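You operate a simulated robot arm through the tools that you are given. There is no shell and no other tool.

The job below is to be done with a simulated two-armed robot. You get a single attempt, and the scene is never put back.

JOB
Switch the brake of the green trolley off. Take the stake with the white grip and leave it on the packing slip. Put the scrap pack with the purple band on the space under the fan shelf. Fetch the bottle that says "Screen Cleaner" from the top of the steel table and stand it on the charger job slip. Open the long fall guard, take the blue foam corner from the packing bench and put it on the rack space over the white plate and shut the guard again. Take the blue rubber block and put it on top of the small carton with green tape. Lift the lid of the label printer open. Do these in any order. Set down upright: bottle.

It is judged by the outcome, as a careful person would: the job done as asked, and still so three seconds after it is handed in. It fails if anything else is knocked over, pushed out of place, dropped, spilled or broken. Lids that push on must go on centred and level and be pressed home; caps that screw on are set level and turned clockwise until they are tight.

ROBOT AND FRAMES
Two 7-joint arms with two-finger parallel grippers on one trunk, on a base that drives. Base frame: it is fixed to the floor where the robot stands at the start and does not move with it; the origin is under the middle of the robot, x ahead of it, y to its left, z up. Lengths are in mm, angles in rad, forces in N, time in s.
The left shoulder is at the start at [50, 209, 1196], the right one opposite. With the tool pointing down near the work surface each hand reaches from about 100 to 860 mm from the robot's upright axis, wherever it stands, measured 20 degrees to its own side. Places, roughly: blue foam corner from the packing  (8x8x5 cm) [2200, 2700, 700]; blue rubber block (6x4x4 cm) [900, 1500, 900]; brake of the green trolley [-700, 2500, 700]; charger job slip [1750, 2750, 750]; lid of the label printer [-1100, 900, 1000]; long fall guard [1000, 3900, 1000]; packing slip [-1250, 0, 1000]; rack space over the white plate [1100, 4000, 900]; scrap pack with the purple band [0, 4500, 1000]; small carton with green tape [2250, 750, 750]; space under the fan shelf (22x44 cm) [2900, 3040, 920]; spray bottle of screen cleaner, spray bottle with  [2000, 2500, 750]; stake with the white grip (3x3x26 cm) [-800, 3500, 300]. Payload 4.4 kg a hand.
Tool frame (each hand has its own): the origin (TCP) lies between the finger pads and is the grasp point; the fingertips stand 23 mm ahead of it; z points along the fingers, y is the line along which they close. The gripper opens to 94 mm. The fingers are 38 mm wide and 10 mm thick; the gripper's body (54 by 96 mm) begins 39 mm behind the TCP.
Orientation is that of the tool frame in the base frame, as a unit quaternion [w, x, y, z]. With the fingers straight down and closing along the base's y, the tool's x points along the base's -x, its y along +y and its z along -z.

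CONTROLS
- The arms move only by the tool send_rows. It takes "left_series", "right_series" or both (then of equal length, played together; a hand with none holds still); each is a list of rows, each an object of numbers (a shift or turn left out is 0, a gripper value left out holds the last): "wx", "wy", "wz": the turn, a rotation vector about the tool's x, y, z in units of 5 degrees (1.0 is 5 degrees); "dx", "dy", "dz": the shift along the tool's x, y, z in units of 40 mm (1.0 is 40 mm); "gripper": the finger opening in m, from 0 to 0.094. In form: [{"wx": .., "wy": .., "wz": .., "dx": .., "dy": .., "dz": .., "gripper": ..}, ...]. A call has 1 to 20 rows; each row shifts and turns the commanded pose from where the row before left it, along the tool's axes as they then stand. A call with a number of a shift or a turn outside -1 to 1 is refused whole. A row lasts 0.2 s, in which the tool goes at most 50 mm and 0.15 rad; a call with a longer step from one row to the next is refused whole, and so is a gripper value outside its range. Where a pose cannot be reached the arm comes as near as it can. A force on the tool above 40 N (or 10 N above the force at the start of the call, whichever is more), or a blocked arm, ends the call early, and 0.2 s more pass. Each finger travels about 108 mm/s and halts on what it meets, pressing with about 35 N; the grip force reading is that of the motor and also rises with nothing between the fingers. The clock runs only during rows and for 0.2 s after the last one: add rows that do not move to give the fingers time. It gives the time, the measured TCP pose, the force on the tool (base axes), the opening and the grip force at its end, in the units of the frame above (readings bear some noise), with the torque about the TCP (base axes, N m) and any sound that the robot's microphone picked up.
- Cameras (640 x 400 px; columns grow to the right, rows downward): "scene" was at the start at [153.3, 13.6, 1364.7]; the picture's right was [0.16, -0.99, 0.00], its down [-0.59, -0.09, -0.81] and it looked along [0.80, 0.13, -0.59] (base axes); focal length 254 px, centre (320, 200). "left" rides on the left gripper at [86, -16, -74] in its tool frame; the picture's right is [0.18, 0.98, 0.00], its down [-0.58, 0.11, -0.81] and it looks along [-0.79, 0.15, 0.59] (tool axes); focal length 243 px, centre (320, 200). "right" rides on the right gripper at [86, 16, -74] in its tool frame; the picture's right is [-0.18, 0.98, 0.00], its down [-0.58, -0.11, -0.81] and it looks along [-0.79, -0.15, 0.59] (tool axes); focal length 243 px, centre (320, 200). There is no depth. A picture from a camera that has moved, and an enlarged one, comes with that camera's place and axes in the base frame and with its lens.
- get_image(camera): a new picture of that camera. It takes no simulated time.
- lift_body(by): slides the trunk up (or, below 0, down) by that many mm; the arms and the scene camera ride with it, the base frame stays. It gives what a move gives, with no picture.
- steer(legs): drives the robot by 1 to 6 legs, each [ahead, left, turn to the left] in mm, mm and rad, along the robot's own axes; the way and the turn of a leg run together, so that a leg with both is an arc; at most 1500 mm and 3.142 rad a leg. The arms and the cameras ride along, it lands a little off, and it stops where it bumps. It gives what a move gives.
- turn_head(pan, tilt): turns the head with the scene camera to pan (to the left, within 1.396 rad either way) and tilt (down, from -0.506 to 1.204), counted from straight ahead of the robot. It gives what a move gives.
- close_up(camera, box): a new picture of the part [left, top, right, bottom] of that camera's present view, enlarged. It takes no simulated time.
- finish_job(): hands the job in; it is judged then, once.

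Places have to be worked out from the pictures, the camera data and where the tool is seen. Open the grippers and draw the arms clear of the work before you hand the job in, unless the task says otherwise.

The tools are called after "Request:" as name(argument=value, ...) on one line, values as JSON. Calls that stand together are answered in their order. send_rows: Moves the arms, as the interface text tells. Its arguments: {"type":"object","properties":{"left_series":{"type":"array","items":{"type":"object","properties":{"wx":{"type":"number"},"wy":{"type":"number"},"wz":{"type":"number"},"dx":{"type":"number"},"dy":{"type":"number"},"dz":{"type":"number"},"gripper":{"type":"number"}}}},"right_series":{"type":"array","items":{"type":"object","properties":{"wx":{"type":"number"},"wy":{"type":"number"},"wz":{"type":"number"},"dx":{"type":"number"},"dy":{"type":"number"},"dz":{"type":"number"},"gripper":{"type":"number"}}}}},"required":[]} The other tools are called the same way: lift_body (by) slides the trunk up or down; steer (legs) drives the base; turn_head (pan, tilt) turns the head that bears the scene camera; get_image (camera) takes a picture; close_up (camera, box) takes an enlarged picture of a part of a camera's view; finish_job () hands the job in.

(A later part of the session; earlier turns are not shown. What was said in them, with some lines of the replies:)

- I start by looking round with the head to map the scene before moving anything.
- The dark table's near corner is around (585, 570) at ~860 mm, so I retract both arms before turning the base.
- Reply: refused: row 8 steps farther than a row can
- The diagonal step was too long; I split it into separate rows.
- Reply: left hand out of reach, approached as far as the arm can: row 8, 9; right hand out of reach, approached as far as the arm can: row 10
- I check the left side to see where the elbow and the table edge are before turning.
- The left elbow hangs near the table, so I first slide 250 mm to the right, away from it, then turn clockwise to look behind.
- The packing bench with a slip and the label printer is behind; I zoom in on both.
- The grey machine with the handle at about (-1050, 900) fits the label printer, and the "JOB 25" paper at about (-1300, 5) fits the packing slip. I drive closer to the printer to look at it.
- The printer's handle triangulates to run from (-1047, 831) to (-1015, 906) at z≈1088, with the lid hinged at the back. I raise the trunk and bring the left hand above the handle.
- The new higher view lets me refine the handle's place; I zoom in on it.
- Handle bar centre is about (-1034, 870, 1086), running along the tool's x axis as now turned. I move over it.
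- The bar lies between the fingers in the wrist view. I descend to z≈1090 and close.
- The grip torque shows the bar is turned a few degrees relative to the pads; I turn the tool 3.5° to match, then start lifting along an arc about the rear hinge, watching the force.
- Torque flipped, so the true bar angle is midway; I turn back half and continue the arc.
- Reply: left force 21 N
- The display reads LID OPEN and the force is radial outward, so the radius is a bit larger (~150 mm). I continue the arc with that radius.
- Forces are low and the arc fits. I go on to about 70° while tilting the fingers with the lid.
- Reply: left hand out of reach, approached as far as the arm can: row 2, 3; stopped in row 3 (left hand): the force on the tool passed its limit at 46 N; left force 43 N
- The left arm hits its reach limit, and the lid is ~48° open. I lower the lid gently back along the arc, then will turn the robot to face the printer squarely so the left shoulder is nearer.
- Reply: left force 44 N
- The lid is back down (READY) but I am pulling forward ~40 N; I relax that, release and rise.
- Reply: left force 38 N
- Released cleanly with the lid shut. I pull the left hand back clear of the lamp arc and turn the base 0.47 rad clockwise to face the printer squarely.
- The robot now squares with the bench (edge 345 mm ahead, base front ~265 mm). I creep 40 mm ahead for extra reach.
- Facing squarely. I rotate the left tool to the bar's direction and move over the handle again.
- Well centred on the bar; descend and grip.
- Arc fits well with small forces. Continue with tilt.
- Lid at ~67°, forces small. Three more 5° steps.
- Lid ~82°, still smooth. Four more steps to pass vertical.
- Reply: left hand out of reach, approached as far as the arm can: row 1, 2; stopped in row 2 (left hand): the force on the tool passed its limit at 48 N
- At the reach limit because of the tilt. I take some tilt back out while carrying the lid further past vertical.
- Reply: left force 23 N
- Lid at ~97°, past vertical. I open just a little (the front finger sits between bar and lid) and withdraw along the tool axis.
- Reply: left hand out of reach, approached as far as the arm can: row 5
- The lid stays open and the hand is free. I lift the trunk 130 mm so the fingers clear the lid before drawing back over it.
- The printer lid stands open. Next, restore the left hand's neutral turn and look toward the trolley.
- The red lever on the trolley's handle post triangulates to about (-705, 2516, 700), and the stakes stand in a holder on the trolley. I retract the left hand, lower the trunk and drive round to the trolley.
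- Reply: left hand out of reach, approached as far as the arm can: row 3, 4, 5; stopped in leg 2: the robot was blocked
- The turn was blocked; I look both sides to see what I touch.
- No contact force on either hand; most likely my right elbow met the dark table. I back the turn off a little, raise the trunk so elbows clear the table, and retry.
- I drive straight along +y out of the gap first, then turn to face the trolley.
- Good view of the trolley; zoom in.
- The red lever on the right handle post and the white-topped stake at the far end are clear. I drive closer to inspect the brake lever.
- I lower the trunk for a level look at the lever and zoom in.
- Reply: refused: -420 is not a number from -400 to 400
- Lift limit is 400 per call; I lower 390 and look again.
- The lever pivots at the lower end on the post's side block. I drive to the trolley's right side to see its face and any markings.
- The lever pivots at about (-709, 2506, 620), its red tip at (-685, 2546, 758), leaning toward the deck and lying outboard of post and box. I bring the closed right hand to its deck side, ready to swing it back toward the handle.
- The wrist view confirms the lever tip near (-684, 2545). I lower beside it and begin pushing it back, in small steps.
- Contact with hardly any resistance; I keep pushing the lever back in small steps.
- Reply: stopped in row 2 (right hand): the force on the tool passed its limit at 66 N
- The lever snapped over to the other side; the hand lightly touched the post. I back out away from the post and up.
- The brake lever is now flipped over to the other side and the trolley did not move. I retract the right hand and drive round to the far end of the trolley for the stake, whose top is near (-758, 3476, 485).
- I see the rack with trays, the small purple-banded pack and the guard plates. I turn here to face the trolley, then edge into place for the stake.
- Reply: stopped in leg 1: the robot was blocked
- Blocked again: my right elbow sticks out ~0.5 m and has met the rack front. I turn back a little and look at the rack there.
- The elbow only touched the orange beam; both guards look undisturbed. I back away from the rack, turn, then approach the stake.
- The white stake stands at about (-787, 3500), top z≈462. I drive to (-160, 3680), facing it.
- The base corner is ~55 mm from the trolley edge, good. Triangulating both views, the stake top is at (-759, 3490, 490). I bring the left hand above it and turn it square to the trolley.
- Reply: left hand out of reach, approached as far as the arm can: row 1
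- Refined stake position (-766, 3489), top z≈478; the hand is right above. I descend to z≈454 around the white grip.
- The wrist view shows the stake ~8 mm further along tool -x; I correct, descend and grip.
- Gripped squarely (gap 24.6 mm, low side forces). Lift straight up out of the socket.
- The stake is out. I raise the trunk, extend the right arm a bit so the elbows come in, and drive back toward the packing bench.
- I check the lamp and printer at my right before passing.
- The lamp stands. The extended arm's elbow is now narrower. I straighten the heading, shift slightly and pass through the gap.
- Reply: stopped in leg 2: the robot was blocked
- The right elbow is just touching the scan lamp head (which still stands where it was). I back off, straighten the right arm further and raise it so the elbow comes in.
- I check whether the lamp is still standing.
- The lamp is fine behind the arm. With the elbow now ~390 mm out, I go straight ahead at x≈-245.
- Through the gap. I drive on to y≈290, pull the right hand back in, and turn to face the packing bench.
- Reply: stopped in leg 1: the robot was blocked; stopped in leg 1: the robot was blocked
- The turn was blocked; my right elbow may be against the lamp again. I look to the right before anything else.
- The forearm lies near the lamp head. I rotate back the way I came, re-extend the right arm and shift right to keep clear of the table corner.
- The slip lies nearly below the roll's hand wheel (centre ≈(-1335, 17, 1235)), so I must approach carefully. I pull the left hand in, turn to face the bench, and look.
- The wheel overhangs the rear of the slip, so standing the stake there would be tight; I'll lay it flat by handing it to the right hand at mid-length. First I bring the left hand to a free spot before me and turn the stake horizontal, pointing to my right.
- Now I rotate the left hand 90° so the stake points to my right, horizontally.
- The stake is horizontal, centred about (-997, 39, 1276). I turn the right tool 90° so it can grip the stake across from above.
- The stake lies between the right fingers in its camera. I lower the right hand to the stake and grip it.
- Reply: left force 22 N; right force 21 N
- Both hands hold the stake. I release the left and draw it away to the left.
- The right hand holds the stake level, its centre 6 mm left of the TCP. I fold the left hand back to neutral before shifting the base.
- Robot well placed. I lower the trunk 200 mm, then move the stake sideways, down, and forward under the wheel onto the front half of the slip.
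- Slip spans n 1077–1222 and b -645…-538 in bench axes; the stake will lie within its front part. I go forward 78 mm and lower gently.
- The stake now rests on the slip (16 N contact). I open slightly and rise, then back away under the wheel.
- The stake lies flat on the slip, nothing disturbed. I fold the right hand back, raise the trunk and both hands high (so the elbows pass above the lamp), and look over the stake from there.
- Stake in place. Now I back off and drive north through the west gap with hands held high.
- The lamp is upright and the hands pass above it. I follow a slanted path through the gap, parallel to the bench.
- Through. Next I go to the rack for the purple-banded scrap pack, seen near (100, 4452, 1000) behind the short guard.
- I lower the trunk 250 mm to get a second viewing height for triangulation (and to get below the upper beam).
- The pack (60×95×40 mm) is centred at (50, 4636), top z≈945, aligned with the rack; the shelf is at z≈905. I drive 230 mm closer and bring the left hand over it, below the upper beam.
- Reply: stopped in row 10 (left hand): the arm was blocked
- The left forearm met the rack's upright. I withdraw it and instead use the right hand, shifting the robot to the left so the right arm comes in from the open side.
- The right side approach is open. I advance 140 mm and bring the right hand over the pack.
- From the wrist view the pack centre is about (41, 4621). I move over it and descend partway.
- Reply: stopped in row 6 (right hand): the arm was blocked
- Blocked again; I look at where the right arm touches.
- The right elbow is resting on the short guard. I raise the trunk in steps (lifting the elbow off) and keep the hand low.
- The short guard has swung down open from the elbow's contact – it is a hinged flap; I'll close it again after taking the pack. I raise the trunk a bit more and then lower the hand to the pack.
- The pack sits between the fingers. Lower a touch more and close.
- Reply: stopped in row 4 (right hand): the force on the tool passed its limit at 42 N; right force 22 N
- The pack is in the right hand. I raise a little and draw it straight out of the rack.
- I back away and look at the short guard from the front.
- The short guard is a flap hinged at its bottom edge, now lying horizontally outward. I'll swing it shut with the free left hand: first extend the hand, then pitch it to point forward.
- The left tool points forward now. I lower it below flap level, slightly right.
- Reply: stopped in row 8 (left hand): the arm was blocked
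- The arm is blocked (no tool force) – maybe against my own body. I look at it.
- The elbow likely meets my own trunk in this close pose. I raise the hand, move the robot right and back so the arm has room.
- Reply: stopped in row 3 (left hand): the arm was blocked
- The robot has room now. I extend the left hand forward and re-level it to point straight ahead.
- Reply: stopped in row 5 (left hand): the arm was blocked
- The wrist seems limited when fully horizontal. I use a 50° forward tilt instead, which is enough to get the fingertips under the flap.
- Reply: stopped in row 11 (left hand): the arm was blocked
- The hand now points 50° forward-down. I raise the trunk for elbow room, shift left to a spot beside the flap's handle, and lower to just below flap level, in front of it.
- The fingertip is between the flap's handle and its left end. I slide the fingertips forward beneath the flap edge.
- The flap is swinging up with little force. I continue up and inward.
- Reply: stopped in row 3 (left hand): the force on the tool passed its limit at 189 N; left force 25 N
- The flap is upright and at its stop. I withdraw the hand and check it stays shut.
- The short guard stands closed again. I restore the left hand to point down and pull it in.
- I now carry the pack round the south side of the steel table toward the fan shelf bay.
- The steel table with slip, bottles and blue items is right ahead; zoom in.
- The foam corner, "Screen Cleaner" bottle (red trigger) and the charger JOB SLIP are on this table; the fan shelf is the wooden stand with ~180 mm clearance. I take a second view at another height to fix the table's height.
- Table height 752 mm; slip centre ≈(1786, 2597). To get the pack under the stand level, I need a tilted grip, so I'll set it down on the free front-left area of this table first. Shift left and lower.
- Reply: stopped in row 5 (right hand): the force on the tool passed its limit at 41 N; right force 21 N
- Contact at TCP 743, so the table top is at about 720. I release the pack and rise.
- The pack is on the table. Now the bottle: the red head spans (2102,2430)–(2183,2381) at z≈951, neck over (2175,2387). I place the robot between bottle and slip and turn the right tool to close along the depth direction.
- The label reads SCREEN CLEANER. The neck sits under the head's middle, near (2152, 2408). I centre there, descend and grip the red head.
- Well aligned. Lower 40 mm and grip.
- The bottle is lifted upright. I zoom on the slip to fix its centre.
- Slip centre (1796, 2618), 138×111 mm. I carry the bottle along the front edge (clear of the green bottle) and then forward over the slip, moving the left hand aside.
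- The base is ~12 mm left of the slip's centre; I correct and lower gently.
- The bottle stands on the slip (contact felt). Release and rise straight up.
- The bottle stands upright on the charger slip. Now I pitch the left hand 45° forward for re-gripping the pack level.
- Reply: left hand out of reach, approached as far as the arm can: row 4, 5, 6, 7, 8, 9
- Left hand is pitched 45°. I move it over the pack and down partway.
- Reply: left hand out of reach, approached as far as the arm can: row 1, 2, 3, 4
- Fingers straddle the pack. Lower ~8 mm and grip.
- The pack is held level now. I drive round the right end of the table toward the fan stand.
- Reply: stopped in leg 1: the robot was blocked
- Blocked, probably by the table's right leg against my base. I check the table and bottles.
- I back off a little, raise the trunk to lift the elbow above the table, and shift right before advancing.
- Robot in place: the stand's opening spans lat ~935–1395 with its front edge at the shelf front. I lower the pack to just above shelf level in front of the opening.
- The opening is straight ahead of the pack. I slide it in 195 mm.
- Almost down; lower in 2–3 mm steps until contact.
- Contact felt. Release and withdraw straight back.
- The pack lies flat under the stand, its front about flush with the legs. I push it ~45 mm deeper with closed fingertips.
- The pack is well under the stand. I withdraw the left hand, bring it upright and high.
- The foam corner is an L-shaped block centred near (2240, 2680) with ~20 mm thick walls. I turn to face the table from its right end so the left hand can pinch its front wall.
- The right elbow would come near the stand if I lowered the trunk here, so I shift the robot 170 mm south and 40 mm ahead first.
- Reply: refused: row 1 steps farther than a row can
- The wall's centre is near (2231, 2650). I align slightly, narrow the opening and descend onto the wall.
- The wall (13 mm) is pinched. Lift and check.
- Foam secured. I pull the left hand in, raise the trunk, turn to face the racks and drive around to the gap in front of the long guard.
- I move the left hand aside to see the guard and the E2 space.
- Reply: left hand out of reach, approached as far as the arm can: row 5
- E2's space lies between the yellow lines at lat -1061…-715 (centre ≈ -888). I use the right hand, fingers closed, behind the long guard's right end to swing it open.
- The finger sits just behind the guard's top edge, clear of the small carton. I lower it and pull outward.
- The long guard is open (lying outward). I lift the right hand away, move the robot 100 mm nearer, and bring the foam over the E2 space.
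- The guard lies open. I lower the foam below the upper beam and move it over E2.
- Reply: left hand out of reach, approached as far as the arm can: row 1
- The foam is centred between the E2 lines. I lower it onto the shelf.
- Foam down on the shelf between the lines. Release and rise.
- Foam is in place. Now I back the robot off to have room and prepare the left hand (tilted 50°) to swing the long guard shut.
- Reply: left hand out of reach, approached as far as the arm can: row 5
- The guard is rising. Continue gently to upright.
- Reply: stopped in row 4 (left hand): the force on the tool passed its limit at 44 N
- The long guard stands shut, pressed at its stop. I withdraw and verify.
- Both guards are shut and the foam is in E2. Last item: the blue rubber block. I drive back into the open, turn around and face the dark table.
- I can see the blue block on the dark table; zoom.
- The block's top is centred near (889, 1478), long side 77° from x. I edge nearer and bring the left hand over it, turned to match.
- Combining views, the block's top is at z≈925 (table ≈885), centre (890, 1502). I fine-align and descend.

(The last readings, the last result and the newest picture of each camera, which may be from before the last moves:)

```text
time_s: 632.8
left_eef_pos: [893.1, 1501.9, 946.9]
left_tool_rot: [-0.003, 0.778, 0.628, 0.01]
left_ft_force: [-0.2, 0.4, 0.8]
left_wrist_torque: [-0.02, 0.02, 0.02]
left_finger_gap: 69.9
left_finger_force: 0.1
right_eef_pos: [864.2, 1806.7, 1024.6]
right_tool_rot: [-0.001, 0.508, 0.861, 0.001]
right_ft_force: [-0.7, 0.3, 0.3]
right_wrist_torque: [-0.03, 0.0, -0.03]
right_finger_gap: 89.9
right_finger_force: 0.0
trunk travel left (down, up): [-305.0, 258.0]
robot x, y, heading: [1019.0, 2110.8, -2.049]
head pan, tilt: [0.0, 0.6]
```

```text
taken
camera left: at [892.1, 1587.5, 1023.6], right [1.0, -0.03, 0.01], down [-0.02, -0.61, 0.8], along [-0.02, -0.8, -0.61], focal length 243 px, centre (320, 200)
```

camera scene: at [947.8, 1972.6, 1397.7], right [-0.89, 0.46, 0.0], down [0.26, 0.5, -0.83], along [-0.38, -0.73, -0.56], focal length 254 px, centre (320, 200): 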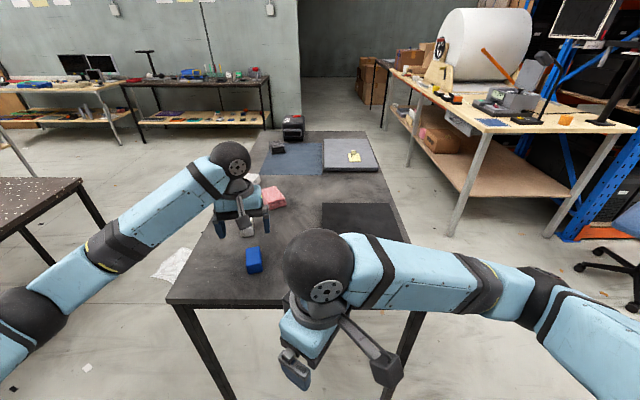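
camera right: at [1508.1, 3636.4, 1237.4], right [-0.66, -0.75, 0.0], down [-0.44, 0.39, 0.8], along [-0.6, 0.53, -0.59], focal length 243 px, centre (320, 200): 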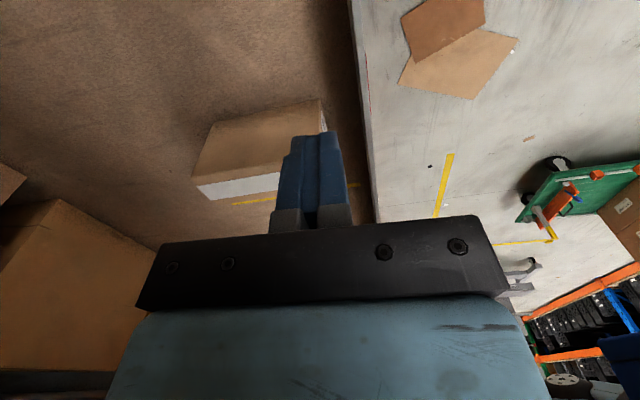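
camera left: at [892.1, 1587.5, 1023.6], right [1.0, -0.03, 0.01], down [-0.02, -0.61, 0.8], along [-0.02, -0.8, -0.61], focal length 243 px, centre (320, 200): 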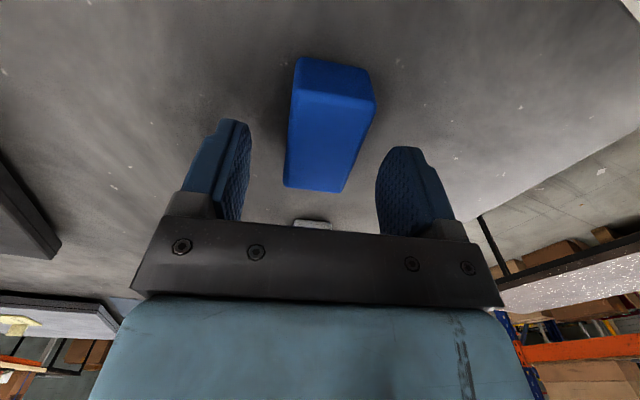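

Request:
send_rows(left_series=[{"dz": 0.5}, {"dz": 0.37}, {"gripper": 0.0}, {}, {}, {}])

Request:
send_rows(left_series=[{"dz": -0.5}, {"dz": -1}, {"dz": -1}, {"dz": -1}, {"dz": -1}, {"dz": -1}, {}])

Request:
get_image(camera="left")

```text
time_s: 633.4
left_eef_pos: [891.5, 1500.4, 922.6]
left_tool_rot: [-0.002, 0.778, 0.629, 0.0]
left_ft_force: [6.0, 7.5, 22.2]
left_wrist_torque: [-0.33, -0.53, 0.37]
left_finger_gap: 36.0
left_finger_force: 16.5
right_eef_pos: [864.3, 1806.4, 1026.7]
right_tool_rot: [0.0, 0.507, 0.862, 0.0]
right_ft_force: [0.9, -0.7, 1.0]
right_wrist_torque: [0.04, 0.02, -0.02]
right_finger_gap: 89.9
right_finger_force: 0.1
trunk travel left (down, up): [-305.0, 258.0]
robot x, y, heading: [1021.2, 2113.5, -2.044]
head pan, tilt: [0.0, 0.6]
stopped in row 3 (left hand): the force on the tool passed its limit at 47 N (the readings are from after the stop); the commanded pose is now the measured one
```

```text
time_s: 635.0
left_eef_pos: [891.6, 1498.0, 1136.6]
left_tool_rot: [-0.003, 0.778, 0.628, 0.003]
left_ft_force: [0.7, 0.6, -1.0]
left_wrist_torque: [0.04, 0.0, -0.03]
left_finger_gap: 35.4
left_finger_force: 35.3
right_eef_pos: [865.0, 1806.1, 1025.7]
right_tool_rot: [-0.001, 0.508, 0.862, 0.001]
right_ft_force: [0.1, 0.2, 0.0]
right_wrist_torque: [-0.01, -0.02, 0.02]
right_finger_gap: 89.8
right_finger_force: 0.0
trunk travel left (down, up): [-305.0, 258.0]
robot x, y, heading: [1019.2, 2109.2, -2.047]
head pan, tilt: [0.0, 0.6]
```

```text
taken
camera left: at [892.4, 1584.0, 1213.4], right [1.0, -0.03, 0.0], down [-0.02, -0.6, 0.8], along [-0.02, -0.8, -0.6], focal length 243 px, centre (320, 200)
```

left: 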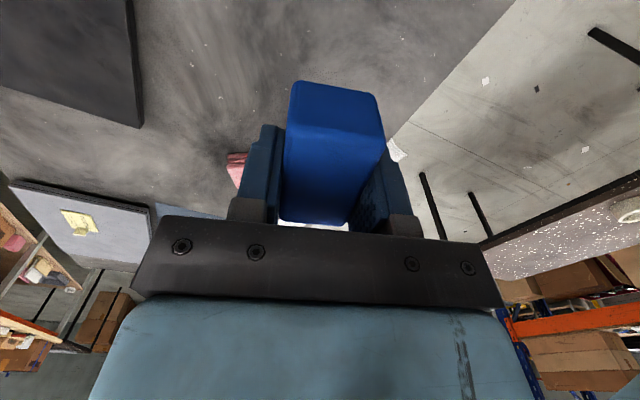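

The blue block is held. I draw the hand in and strafe along to the speckled table with the green-taped carton.

Request:
send_rows(left_series=[{"dx": 1}, {"dx": 1}, {"dx": 1}, {"dx": 1}, {"dx": 1}, {}])

Request:
steer(legs=[[-60, 1400, 0]])

Request:
turn_head(pan=0.3, tilt=0.6)

Request:
get_image(camera="scene")

```text
time_s: 636.4
left_eef_pos: [932.6, 1694.5, 1140.3]
left_tool_rot: [-0.003, 0.779, 0.627, 0.004]
left_ft_force: [0.4, -1.0, -1.1]
left_wrist_torque: [-0.02, 0.01, -0.02]
left_finger_gap: 35.4
left_finger_force: 35.1
right_eef_pos: [864.2, 1805.4, 1024.4]
right_tool_rot: [-0.001, 0.508, 0.862, 0.001]
right_ft_force: [0.2, 0.0, 0.2]
right_wrist_torque: [-0.01, 0.04, 0.01]
right_finger_gap: 89.9
right_finger_force: 0.1
trunk travel left (down, up): [-305.0, 258.0]
robot x, y, heading: [1023.1, 2113.5, -2.048]
head pan, tilt: [0.0, 0.6]
```

```text
time_s: 648.8
left_eef_pos: [2187.4, 1097.1, 1140.5]
left_tool_rot: [-0.003, 0.784, 0.621, 0.003]
left_ft_force: [0.1, -0.6, -0.8]
left_wrist_torque: [0.01, -0.02, -0.01]
left_finger_gap: 35.1
left_finger_force: 34.5
right_eef_pos: [2121.8, 1211.6, 1024.5]
right_tool_rot: [-0.001, 0.516, 0.857, 0.001]
right_ft_force: [0.4, -0.5, 0.0]
right_wrist_torque: [0.02, -0.01, 0.01]
right_finger_gap: 90.0
right_finger_force: 0.1
trunk travel left (down, up): [-305.0, 258.0]
robot x, y, heading: [2285.0, 1509.7, -2.066]
head pan, tilt: [0.0, 0.6]
```

```text
time_s: 649.6
left_eef_pos: [2190.0, 1097.0, 1140.8]
left_tool_rot: [-0.003, 0.783, 0.621, 0.003]
left_ft_force: [0.8, 0.2, -1.3]
left_wrist_torque: [-0.01, 0.02, 0.0]
left_finger_gap: 35.6
left_finger_force: 34.8
right_eef_pos: [2122.3, 1210.3, 1025.5]
right_tool_rot: [-0.002, 0.515, 0.857, 0.001]
right_ft_force: [0.5, 0.2, -0.5]
right_wrist_torque: [0.0, 0.01, 0.02]
right_finger_gap: 90.2
right_finger_force: 0.0
trunk travel left (down, up): [-305.0, 258.0]
robot x, y, heading: [2287.0, 1513.8, -2.069]
head pan, tilt: [0.3, 0.6]
```

```text
taken
camera scene: at [2233.0, 1366.4, 1397.7], right [-0.98, 0.19, 0.0], down [0.11, 0.55, -0.83], along [-0.16, -0.81, -0.56], focal length 254 px, centre (320, 200)
```

scene: 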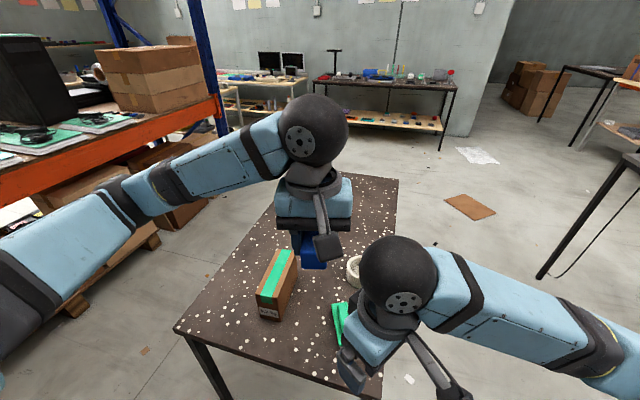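

Request:
close_up(camera="scene", box=[190, 220, 370, 360])

```text
2.86 times, centred on (280, 290) of scene
camera zoom: at [2233.0, 1366.4, 1397.7], right [-0.98, 0.19, 0.0], down [0.11, 0.55, -0.83], along [-0.16, -0.81, -0.56], focal length 724 px, centre (434, -57)
```

zoom: 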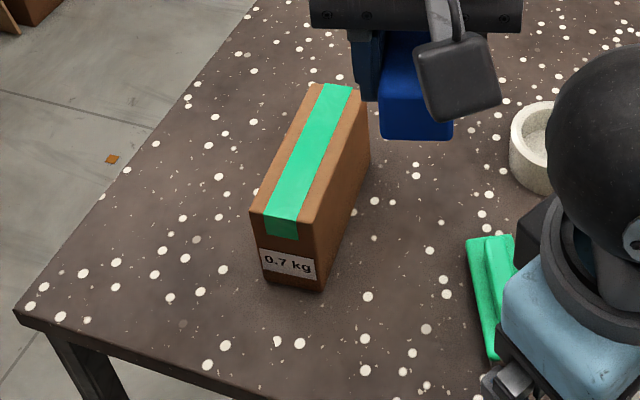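

Request:
lift_body(by=150)

Request:
close_up(camera="scene", box=[190, 240, 370, 380])

```text
time_s: 651.3
left_eef_pos: [2188.5, 1097.6, 1291.1]
left_tool_rot: [-0.002, 0.783, 0.621, 0.003]
left_ft_force: [0.2, 0.8, -1.0]
left_wrist_torque: [0.02, 0.01, -0.01]
left_finger_gap: 35.3
left_finger_force: 35.3
right_eef_pos: [2122.6, 1210.8, 1174.5]
right_tool_rot: [-0.001, 0.515, 0.857, 0.001]
right_ft_force: [0.5, 0.2, 0.2]
right_wrist_torque: [-0.02, 0.0, 0.0]
right_finger_gap: 89.8
right_finger_force: 0.0
trunk travel left (down, up): [-455.0, 108.0]
robot x, y, heading: [2282.4, 1511.4, -2.066]
head pan, tilt: [0.3, 0.6]
```

```text
2.86 times, centred on (280, 310) of scene
camera zoom: at [2233.0, 1366.1, 1547.6], right [-0.98, 0.19, 0.0], down [0.11, 0.55, -0.82], along [-0.16, -0.81, -0.57], focal length 724 px, centre (434, -114)
```

zoom: 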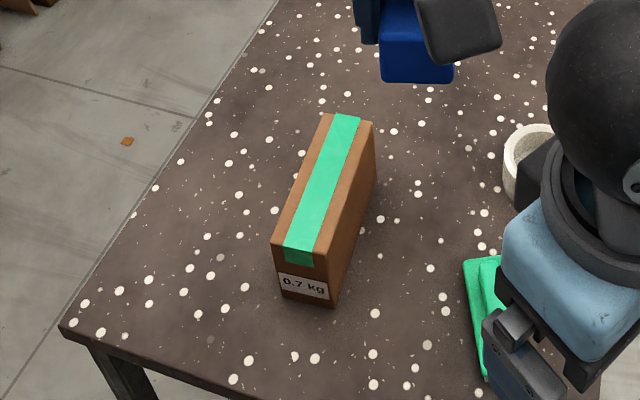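

The carton's top is at z≈825, centred (2257, 873), long axis 64°. I align the block and bring it over the carton.

Request:
send_rows(left_series=[{"wz": 0.87}, {"wz": 0.87}, {"wz": 0.87}, {"dx": -0.858, "dy": 0.8}, {"dx": -0.858, "dy": 0.8}, {"dx": -0.858, "dy": 0.8}, {"dx": -0.858, "dy": 0.8}, {"dx": -0.858, "dy": 0.8}, {}])

Request:
lift_body(by=-250)

Request:
get_image(camera="left")

Request:
get_image(camera="scene")

```text
time_s: 653.3
left_eef_pos: [2256.2, 871.8, 1289.8]
left_tool_rot: [-0.002, 0.849, 0.529, 0.002]
left_ft_force: [0.1, 0.1, -1.1]
left_wrist_torque: [-0.03, 0.03, 0.01]
left_finger_gap: 35.1
left_finger_force: 35.0
right_eef_pos: [2121.5, 1210.3, 1175.0]
right_tool_rot: [0.0, 0.515, 0.857, 0.001]
right_ft_force: [1.1, 0.8, -0.6]
right_wrist_torque: [-0.01, 0.0, -0.01]
right_finger_gap: 90.3
right_finger_force: 0.1
trunk travel left (down, up): [-455.0, 108.0]
robot x, y, heading: [2281.0, 1509.8, -2.068]
head pan, tilt: [0.3, 0.6]
```

```text
time_s: 655.9
left_eef_pos: [2255.2, 870.4, 1039.5]
left_tool_rot: [-0.003, 0.849, 0.529, 0.002]
left_ft_force: [-0.2, 0.2, -0.5]
left_wrist_torque: [0.0, 0.0, 0.02]
left_finger_gap: 35.3
left_finger_force: 34.1
right_eef_pos: [2122.3, 1211.5, 926.4]
right_tool_rot: [-0.001, 0.514, 0.858, 0.001]
right_ft_force: [0.1, 0.1, -0.4]
right_wrist_torque: [-0.02, -0.04, 0.0]
right_finger_gap: 89.9
right_finger_force: 0.0
trunk travel left (down, up): [-205.0, 358.0]
robot x, y, heading: [2279.3, 1511.6, -2.063]
head pan, tilt: [0.3, 0.6]
```

```text
taken
camera left: at [2278.2, 955.1, 1115.9], right [0.96, -0.27, 0.0], down [-0.16, -0.58, 0.8], along [-0.22, -0.77, -0.6], focal length 243 px, centre (320, 200)
```

left: 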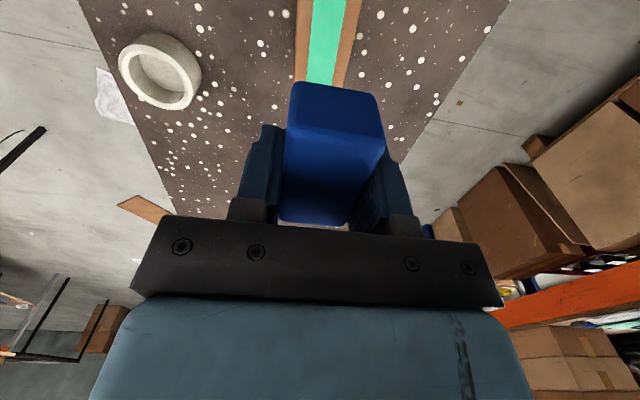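

```text
taken
camera scene: at [2233.1, 1366.5, 1297.7], right [-0.98, 0.19, 0.0], down [0.11, 0.55, -0.83], along [-0.16, -0.81, -0.56], focal length 254 px, centre (320, 200)
```

scene: 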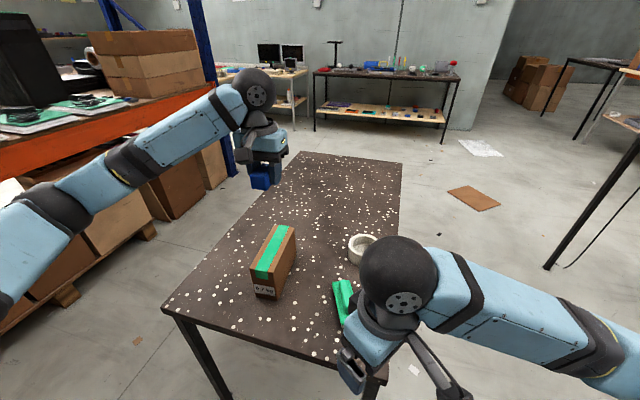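

Almost aligned; a 5 mm sideways correction, then lower.

Request:
send_rows(left_series=[{"dy": 0.12}, {"dz": 1}, {"dz": 1}, {"dz": 1}, {"dz": 0.8}, {}])

Request:
close_up(camera="scene", box=[190, 150, 370, 330])

Request:
get_image(camera="left")

```text
time_s: 657.3
left_eef_pos: [2258.3, 871.6, 889.8]
left_tool_rot: [-0.003, 0.849, 0.529, 0.002]
left_ft_force: [-0.3, -0.8, -0.8]
left_wrist_torque: [-0.01, -0.03, -0.01]
left_finger_gap: 35.3
left_finger_force: 34.7
right_eef_pos: [2122.6, 1209.8, 924.7]
right_tool_rot: [-0.002, 0.515, 0.857, 0.001]
right_ft_force: [-1.0, -0.1, -0.3]
right_wrist_torque: [-0.02, -0.01, -0.02]
right_finger_gap: 89.8
right_finger_force: 0.0
trunk travel left (down, up): [-205.0, 358.0]
robot x, y, heading: [2279.5, 1508.9, -2.068]
head pan, tilt: [0.3, 0.6]
```

```text
2.22 times, centred on (280, 240) of scene
camera zoom: at [2233.0, 1366.5, 1297.7], right [-0.98, 0.19, 0.0], down [0.11, 0.55, -0.83], along [-0.16, -0.81, -0.56], focal length 564 px, centre (409, 111)
```

zoom: 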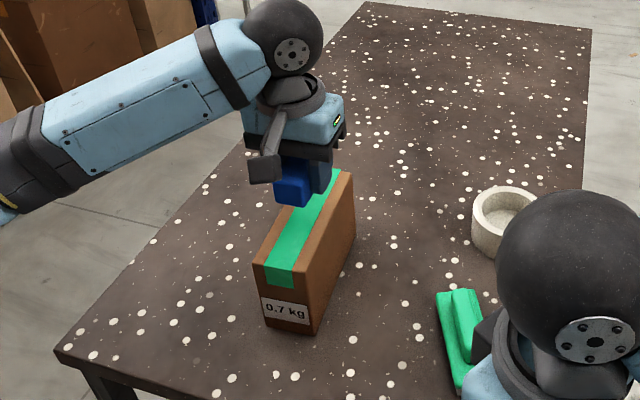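

```text
taken
camera left: at [2280.9, 954.9, 966.0], right [0.96, -0.27, 0.0], down [-0.16, -0.58, 0.8], along [-0.22, -0.77, -0.6], focal length 243 px, centre (320, 200)
```

left: 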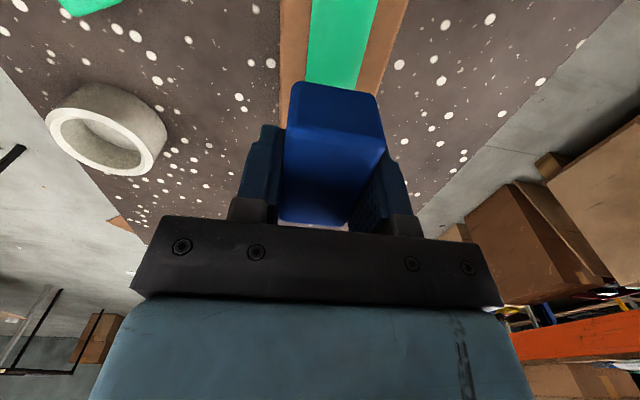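

Request:
send_rows(left_series=[{"dz": 0.5}, {"dz": 0.3}, {"dz": 0.1}, {}])

Request:
send_rows(left_series=[{"dz": 0.08}, {"dz": 0.08}, {}])

```text
time_s: 658.3
left_eef_pos: [2259.1, 871.3, 851.3]
left_tool_rot: [-0.003, 0.849, 0.529, 0.003]
left_ft_force: [-0.4, 0.2, 0.0]
left_wrist_torque: [0.02, 0.01, 0.01]
left_finger_gap: 35.4
left_finger_force: 35.0
right_eef_pos: [2122.1, 1210.6, 925.8]
right_tool_rot: [-0.002, 0.514, 0.858, 0.001]
right_ft_force: [-0.3, -0.3, -0.6]
right_wrist_torque: [0.02, -0.01, -0.03]
right_finger_gap: 89.7
right_finger_force: 0.1
trunk travel left (down, up): [-205.0, 358.0]
robot x, y, heading: [2281.8, 1515.7, -2.067]
head pan, tilt: [0.3, 0.6]
```

```text
time_s: 659.1
left_eef_pos: [2260.6, 869.9, 845.0]
left_tool_rot: [-0.002, 0.848, 0.529, 0.003]
left_ft_force: [-0.9, 0.7, -0.3]
left_wrist_torque: [-0.03, 0.01, 0.03]
left_finger_gap: 35.5
left_finger_force: 34.8
right_eef_pos: [2121.9, 1210.5, 925.4]
right_tool_rot: [-0.002, 0.515, 0.857, 0.001]
right_ft_force: [0.2, 0.3, -0.3]
right_wrist_torque: [-0.01, 0.01, 0.0]
right_finger_gap: 89.9
right_finger_force: 0.1
trunk travel left (down, up): [-205.0, 358.0]
robot x, y, heading: [2284.4, 1511.5, -2.068]
head pan, tilt: [0.3, 0.6]
```

Request:
send_rows(left_series=[{"dz": 0.08}, {"dz": 0.08}, {}])

Request:
close_up(camera="scene", box=[220, 180, 350, 310])

```text
time_s: 659.9
left_eef_pos: [2261.2, 870.8, 837.9]
left_tool_rot: [-0.002, 0.849, 0.528, 0.002]
left_ft_force: [-0.7, 0.7, -0.9]
left_wrist_torque: [0.04, 0.01, 0.0]
left_finger_gap: 35.4
left_finger_force: 35.1
right_eef_pos: [2122.8, 1210.3, 925.2]
right_tool_rot: [-0.002, 0.516, 0.857, 0.001]
right_ft_force: [0.4, 0.8, 0.6]
right_wrist_torque: [0.04, 0.0, 0.04]
right_finger_gap: 89.9
right_finger_force: 0.1
trunk travel left (down, up): [-205.0, 358.0]
robot x, y, heading: [2281.3, 1510.1, -2.058]
head pan, tilt: [0.3, 0.6]
```

```text
3.08 times, centred on (285, 245) of scene
camera zoom: at [2233.1, 1366.3, 1297.7], right [-0.98, 0.19, 0.0], down [0.11, 0.55, -0.83], along [-0.16, -0.81, -0.56], focal length 780 px, centre (428, 62)
```

zoom: 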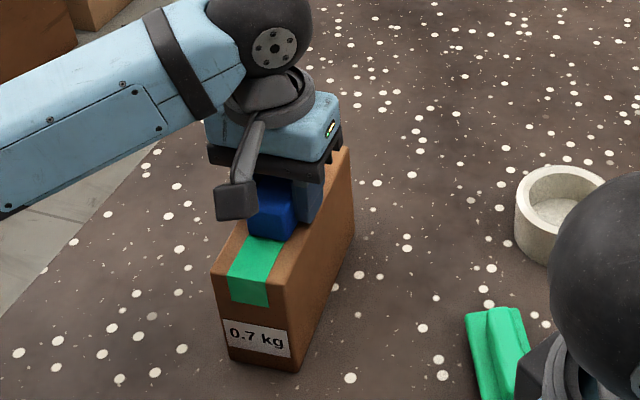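

Request:
send_rows(left_series=[{"dz": 0.08}, {"dz": 0.08}, {}])

Request:
send_rows(left_series=[{"dz": 0.06}, {"dz": 0.06}, {}])

```text
time_s: 660.9
left_eef_pos: [2261.3, 870.1, 839.1]
left_tool_rot: [-0.001, 0.849, 0.529, -0.001]
left_ft_force: [1.6, 7.0, 15.9]
left_wrist_torque: [0.52, -0.44, 0.08]
left_finger_gap: 35.2
left_finger_force: 35.2
right_eef_pos: [2121.9, 1212.2, 925.9]
right_tool_rot: [-0.001, 0.516, 0.857, 0.0]
right_ft_force: [-0.4, 0.6, 0.0]
right_wrist_torque: [0.03, -0.01, 0.0]
right_finger_gap: 90.2
right_finger_force: 0.1
trunk travel left (down, up): [-205.0, 358.0]
robot x, y, heading: [2281.9, 1511.2, -2.065]
head pan, tilt: [0.3, 0.6]
stopped in row 3 (left hand): the force on the tool passed its limit at 41 N (the readings are from after the stop); the commanded pose is now the measured one
```

```text
time_s: 661.5
left_eef_pos: [2260.6, 870.0, 838.4]
left_tool_rot: [0.0, 0.849, 0.529, -0.005]
left_ft_force: [2.6, 8.4, 21.0]
left_wrist_torque: [0.62, -0.63, 0.05]
left_finger_gap: 35.4
left_finger_force: 34.9
right_eef_pos: [2122.6, 1212.3, 925.9]
right_tool_rot: [-0.001, 0.515, 0.857, 0.001]
right_ft_force: [0.2, -0.9, 0.2]
right_wrist_torque: [0.01, 0.01, 0.01]
right_finger_gap: 90.1
right_finger_force: 0.0
trunk travel left (down, up): [-205.0, 358.0]
robot x, y, heading: [2285.7, 1514.3, -2.059]
head pan, tilt: [0.3, 0.6]
stopped in row 2 (left hand): the force on the tool passed its limit at 43 N (the readings are from after the stop); the commanded pose is now the measured one
```

Contact with the carton top. I relax a millimetre, release and rise.

Request:
send_rows(left_series=[{"dz": -0.04}, {"gripper": 0.07}, {}, {}, {"dz": -0.5}, {"dz": -1}, {"dz": -1}, {"dz": -1}, {"dz": -1}, {}])

Request:
close_up(camera="scene", box=[220, 180, 350, 310])

Request:
get_image(camera="left")

```text
time_s: 663.7
left_eef_pos: [2262.4, 868.0, 1015.0]
left_tool_rot: [-0.002, 0.849, 0.529, -0.002]
left_ft_force: [-0.1, 0.8, 0.0]
left_wrist_torque: [0.02, 0.0, 0.01]
left_finger_gap: 69.9
left_finger_force: 0.1
right_eef_pos: [2122.4, 1210.1, 923.9]
right_tool_rot: [-0.001, 0.516, 0.857, 0.001]
right_ft_force: [-0.4, 0.0, 0.4]
right_wrist_torque: [0.02, 0.03, -0.02]
right_finger_gap: 89.9
right_finger_force: 0.1
trunk travel left (down, up): [-205.0, 358.0]
robot x, y, heading: [2286.1, 1514.1, -2.059]
head pan, tilt: [0.3, 0.6]
```

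```text
3.08 times, centred on (285, 245) of scene
camera zoom: at [2233.2, 1365.9, 1297.6], right [-0.98, 0.19, 0.0], down [0.11, 0.55, -0.82], along [-0.16, -0.81, -0.57], focal length 780 px, centre (428, 62)
```

zoom: 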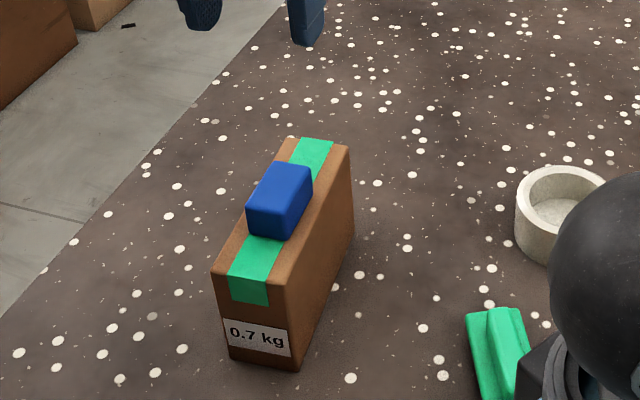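

```text
taken
camera left: at [2285.5, 952.7, 1090.8], right [0.96, -0.27, -0.01], down [-0.15, -0.57, 0.81], along [-0.22, -0.78, -0.59], focal length 243 px, centre (320, 200)
```

left: 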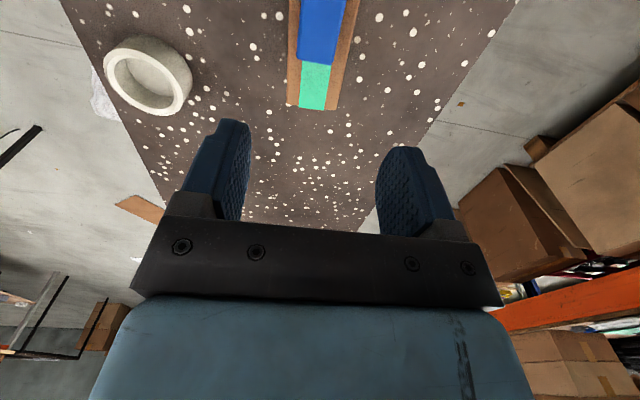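

The block sits centred on the green-taped carton. I retract, raise the trunk and take a last look around toward the printer/lamp and trolley.

Request:
send_rows(left_series=[{"dz": -1}, {"dz": -1}, {"dx": 1}, {"dx": 1}, {"dx": 1}, {"dx": 1}, {"dx": 1}, {}])

Request:
steer(legs=[[-250, 0, 0], [0, 0, -0.8]])

Request:
lift_body(by=300)

Request:
turn_head(pan=-0.1, tilt=0.25)

Request:
get_image(camera="scene")

Request:
close_up(camera="scene", box=[220, 140, 420, 260])

```text
time_s: 665.5
left_eef_pos: [2350.5, 1048.4, 1096.0]
left_tool_rot: [-0.001, 0.849, 0.529, -0.002]
left_ft_force: [0.6, 0.3, 0.0]
left_wrist_torque: [0.01, 0.01, -0.01]
left_finger_gap: 70.2
left_finger_force: 0.1
right_eef_pos: [2122.1, 1210.2, 924.8]
right_tool_rot: [-0.002, 0.515, 0.857, 0.0]
right_ft_force: [0.4, 0.2, -0.1]
right_wrist_torque: [-0.02, -0.03, -0.01]
right_finger_gap: 90.0
right_finger_force: 0.1
trunk travel left (down, up): [-205.0, 358.0]
robot x, y, heading: [2281.3, 1514.8, -2.064]
head pan, tilt: [0.3, 0.6]
```

```text
time_s: 669.4
left_eef_pos: [2113.5, 1369.5, 1095.7]
left_tool_rot: [-0.003, 0.988, 0.152, -0.002]
left_ft_force: [0.0, -0.4, 0.3]
left_wrist_torque: [0.04, 0.0, 0.0]
left_finger_gap: 70.0
left_finger_force: 0.1
right_eef_pos: [2073.6, 1646.0, 925.1]
right_tool_rot: [-0.001, 0.812, 0.584, 0.002]
right_ft_force: [0.1, 0.9, -0.5]
right_wrist_torque: [-0.01, -0.02, 0.02]
right_finger_gap: 89.7
right_finger_force: 0.0
trunk travel left (down, up): [-205.0, 358.0]
robot x, y, heading: [2404.6, 1737.1, -2.874]
head pan, tilt: [0.3, 0.6]
```

```text
time_s: 672.4
left_eef_pos: [2112.5, 1369.2, 1397.0]
left_tool_rot: [-0.002, 0.988, 0.152, -0.001]
left_ft_force: [0.2, -0.1, 0.2]
left_wrist_torque: [0.0, -0.04, -0.02]
left_finger_gap: 69.9
left_finger_force: 0.0
right_eef_pos: [2073.4, 1645.6, 1224.8]
right_tool_rot: [-0.001, 0.812, 0.584, 0.002]
right_ft_force: [0.1, -0.1, -0.2]
right_wrist_torque: [-0.01, -0.01, 0.03]
right_finger_gap: 90.1
right_finger_force: 0.1
trunk travel left (down, up): [-505.0, 58.0]
robot x, y, heading: [2401.8, 1735.1, -2.876]
head pan, tilt: [0.3, 0.6]
```

```text
time_s: 673.3
left_eef_pos: [2112.4, 1367.6, 1396.6]
left_tool_rot: [-0.003, 0.989, 0.151, -0.002]
left_ft_force: [-0.5, 0.6, -0.8]
left_wrist_torque: [-0.02, -0.01, -0.02]
left_finger_gap: 70.1
left_finger_force: 0.0
right_eef_pos: [2073.8, 1644.6, 1224.9]
right_tool_rot: [-0.001, 0.812, 0.584, 0.001]
right_ft_force: [0.5, -0.2, -0.4]
right_wrist_torque: [-0.03, -0.03, -0.01]
right_finger_gap: 90.3
right_finger_force: 0.2
trunk travel left (down, up): [-505.0, 58.0]
robot x, y, heading: [2403.2, 1739.0, -2.88]
head pan, tilt: [-0.099, 0.25]
```

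```text
taken
camera scene: at [2245.6, 1703.2, 1629.8], right [-0.17, 0.99, 0.0], down [0.24, 0.04, -0.97], along [-0.96, -0.16, -0.25], focal length 254 px, centre (320, 200)
```

scene: 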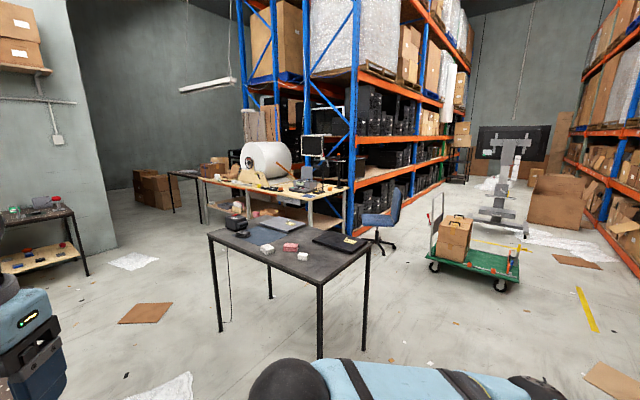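

```text
3.20 times, centred on (320, 200) of scene
camera zoom: at [2245.6, 1703.2, 1629.8], right [-0.17, 0.99, 0.0], down [0.24, 0.04, -0.97], along [-0.96, -0.16, -0.25], focal length 811 px, centre (320, 200)
```

zoom: 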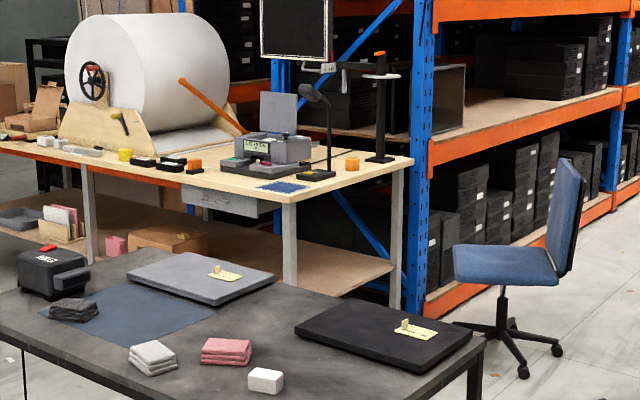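

Printer lid open, lamp standing, table tidy. Quick check of the trolley and its lever, and of the steel table.

Request:
close_up(camera="scene", box=[400, 170, 560, 310])

Request:
turn_head(pan=-1.39, tilt=0.45)

Request:
get_image(camera="scene")

```text
2.86 times, centred on (480, 240) of scene
camera zoom: at [2245.6, 1703.2, 1629.8], right [-0.17, 0.99, 0.0], down [0.24, 0.04, -0.97], along [-0.96, -0.16, -0.25], focal length 724 px, centre (-137, 86)
```

zoom: 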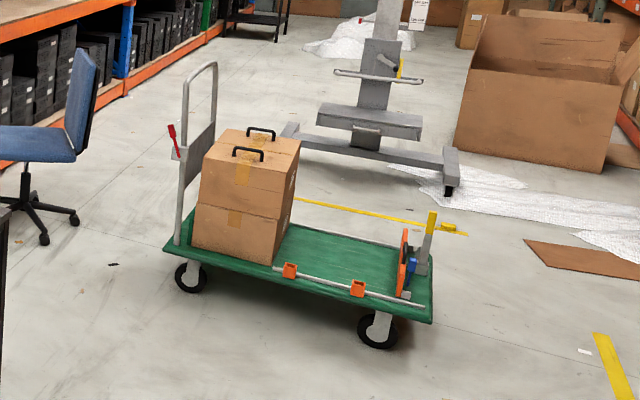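

```text
time_s: 674.8
left_eef_pos: [2112.4, 1367.2, 1397.5]
left_tool_rot: [-0.002, 0.989, 0.151, -0.003]
left_ft_force: [-0.4, -0.9, -0.2]
left_wrist_torque: [0.02, 0.0, 0.01]
left_finger_gap: 69.9
left_finger_force: 0.1
right_eef_pos: [2071.8, 1644.8, 1224.9]
right_tool_rot: [-0.002, 0.811, 0.585, 0.002]
right_ft_force: [0.6, 0.0, -0.5]
right_wrist_torque: [0.01, -0.03, 0.0]
right_finger_gap: 89.9
right_finger_force: 0.1
trunk travel left (down, up): [-505.0, 58.0]
robot x, y, heading: [2406.2, 1736.5, -2.875]
head pan, tilt: [-1.389, 0.45]
```

```text
taken
camera scene: at [2297.9, 1801.6, 1611.2], right [0.9, 0.43, 0.0], down [0.19, -0.39, -0.9], along [-0.39, 0.81, -0.44], focal length 254 px, centre (320, 200)
```

scene: 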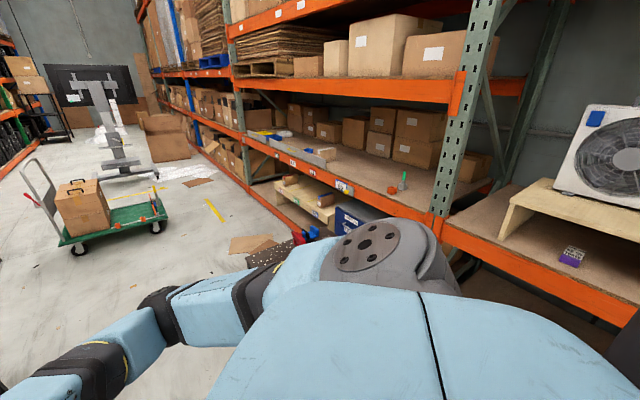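

Everything checks out: brake lever flipped back, stake on the slip, pack under the fan stand, bottle upright on its slip, foam in E2 with the guard shut, block on the carton, printer lid open. Grippers are open and the arms are clear, so I hand the job in.

Request:
finish_job()

```text
The job is handed in.
```

All seven tasks are done and I handed the job in; my last look round showed nothing knocked over or out of place. I don't have the judge's result.

- **Trolley brake:** I pushed the red lever on the handle post over to its other position, and the trolley did not move. There was no on/off marking, so I am assuming that position is off.
- **Stake:** It lies flat on the packing slip.
- **Scrap pack:** It lies flat under the wooden stand below the fan, pushed back from the front edge.
- **Screen Cleaner bottle:** It stands upright on the charger job slip.
- **Foam corner:** It is on the rack space over the white E2 plate, and the long fall guard is shut again.
- **Blue rubber block:** It sits centred on the small carton with green tape.
- **Label printer:** The lid is open slightly past vertical and stayed that way.

Contacts along the way:
- My elbow swung the short fall guard open, and I closed it again.
- My arm touched the scan lamp, which still stands where it was.
- The base bumped the dark table and probably a leg of the steel table. A forearm also pressed against a rack upright. I saw no change afterwards.
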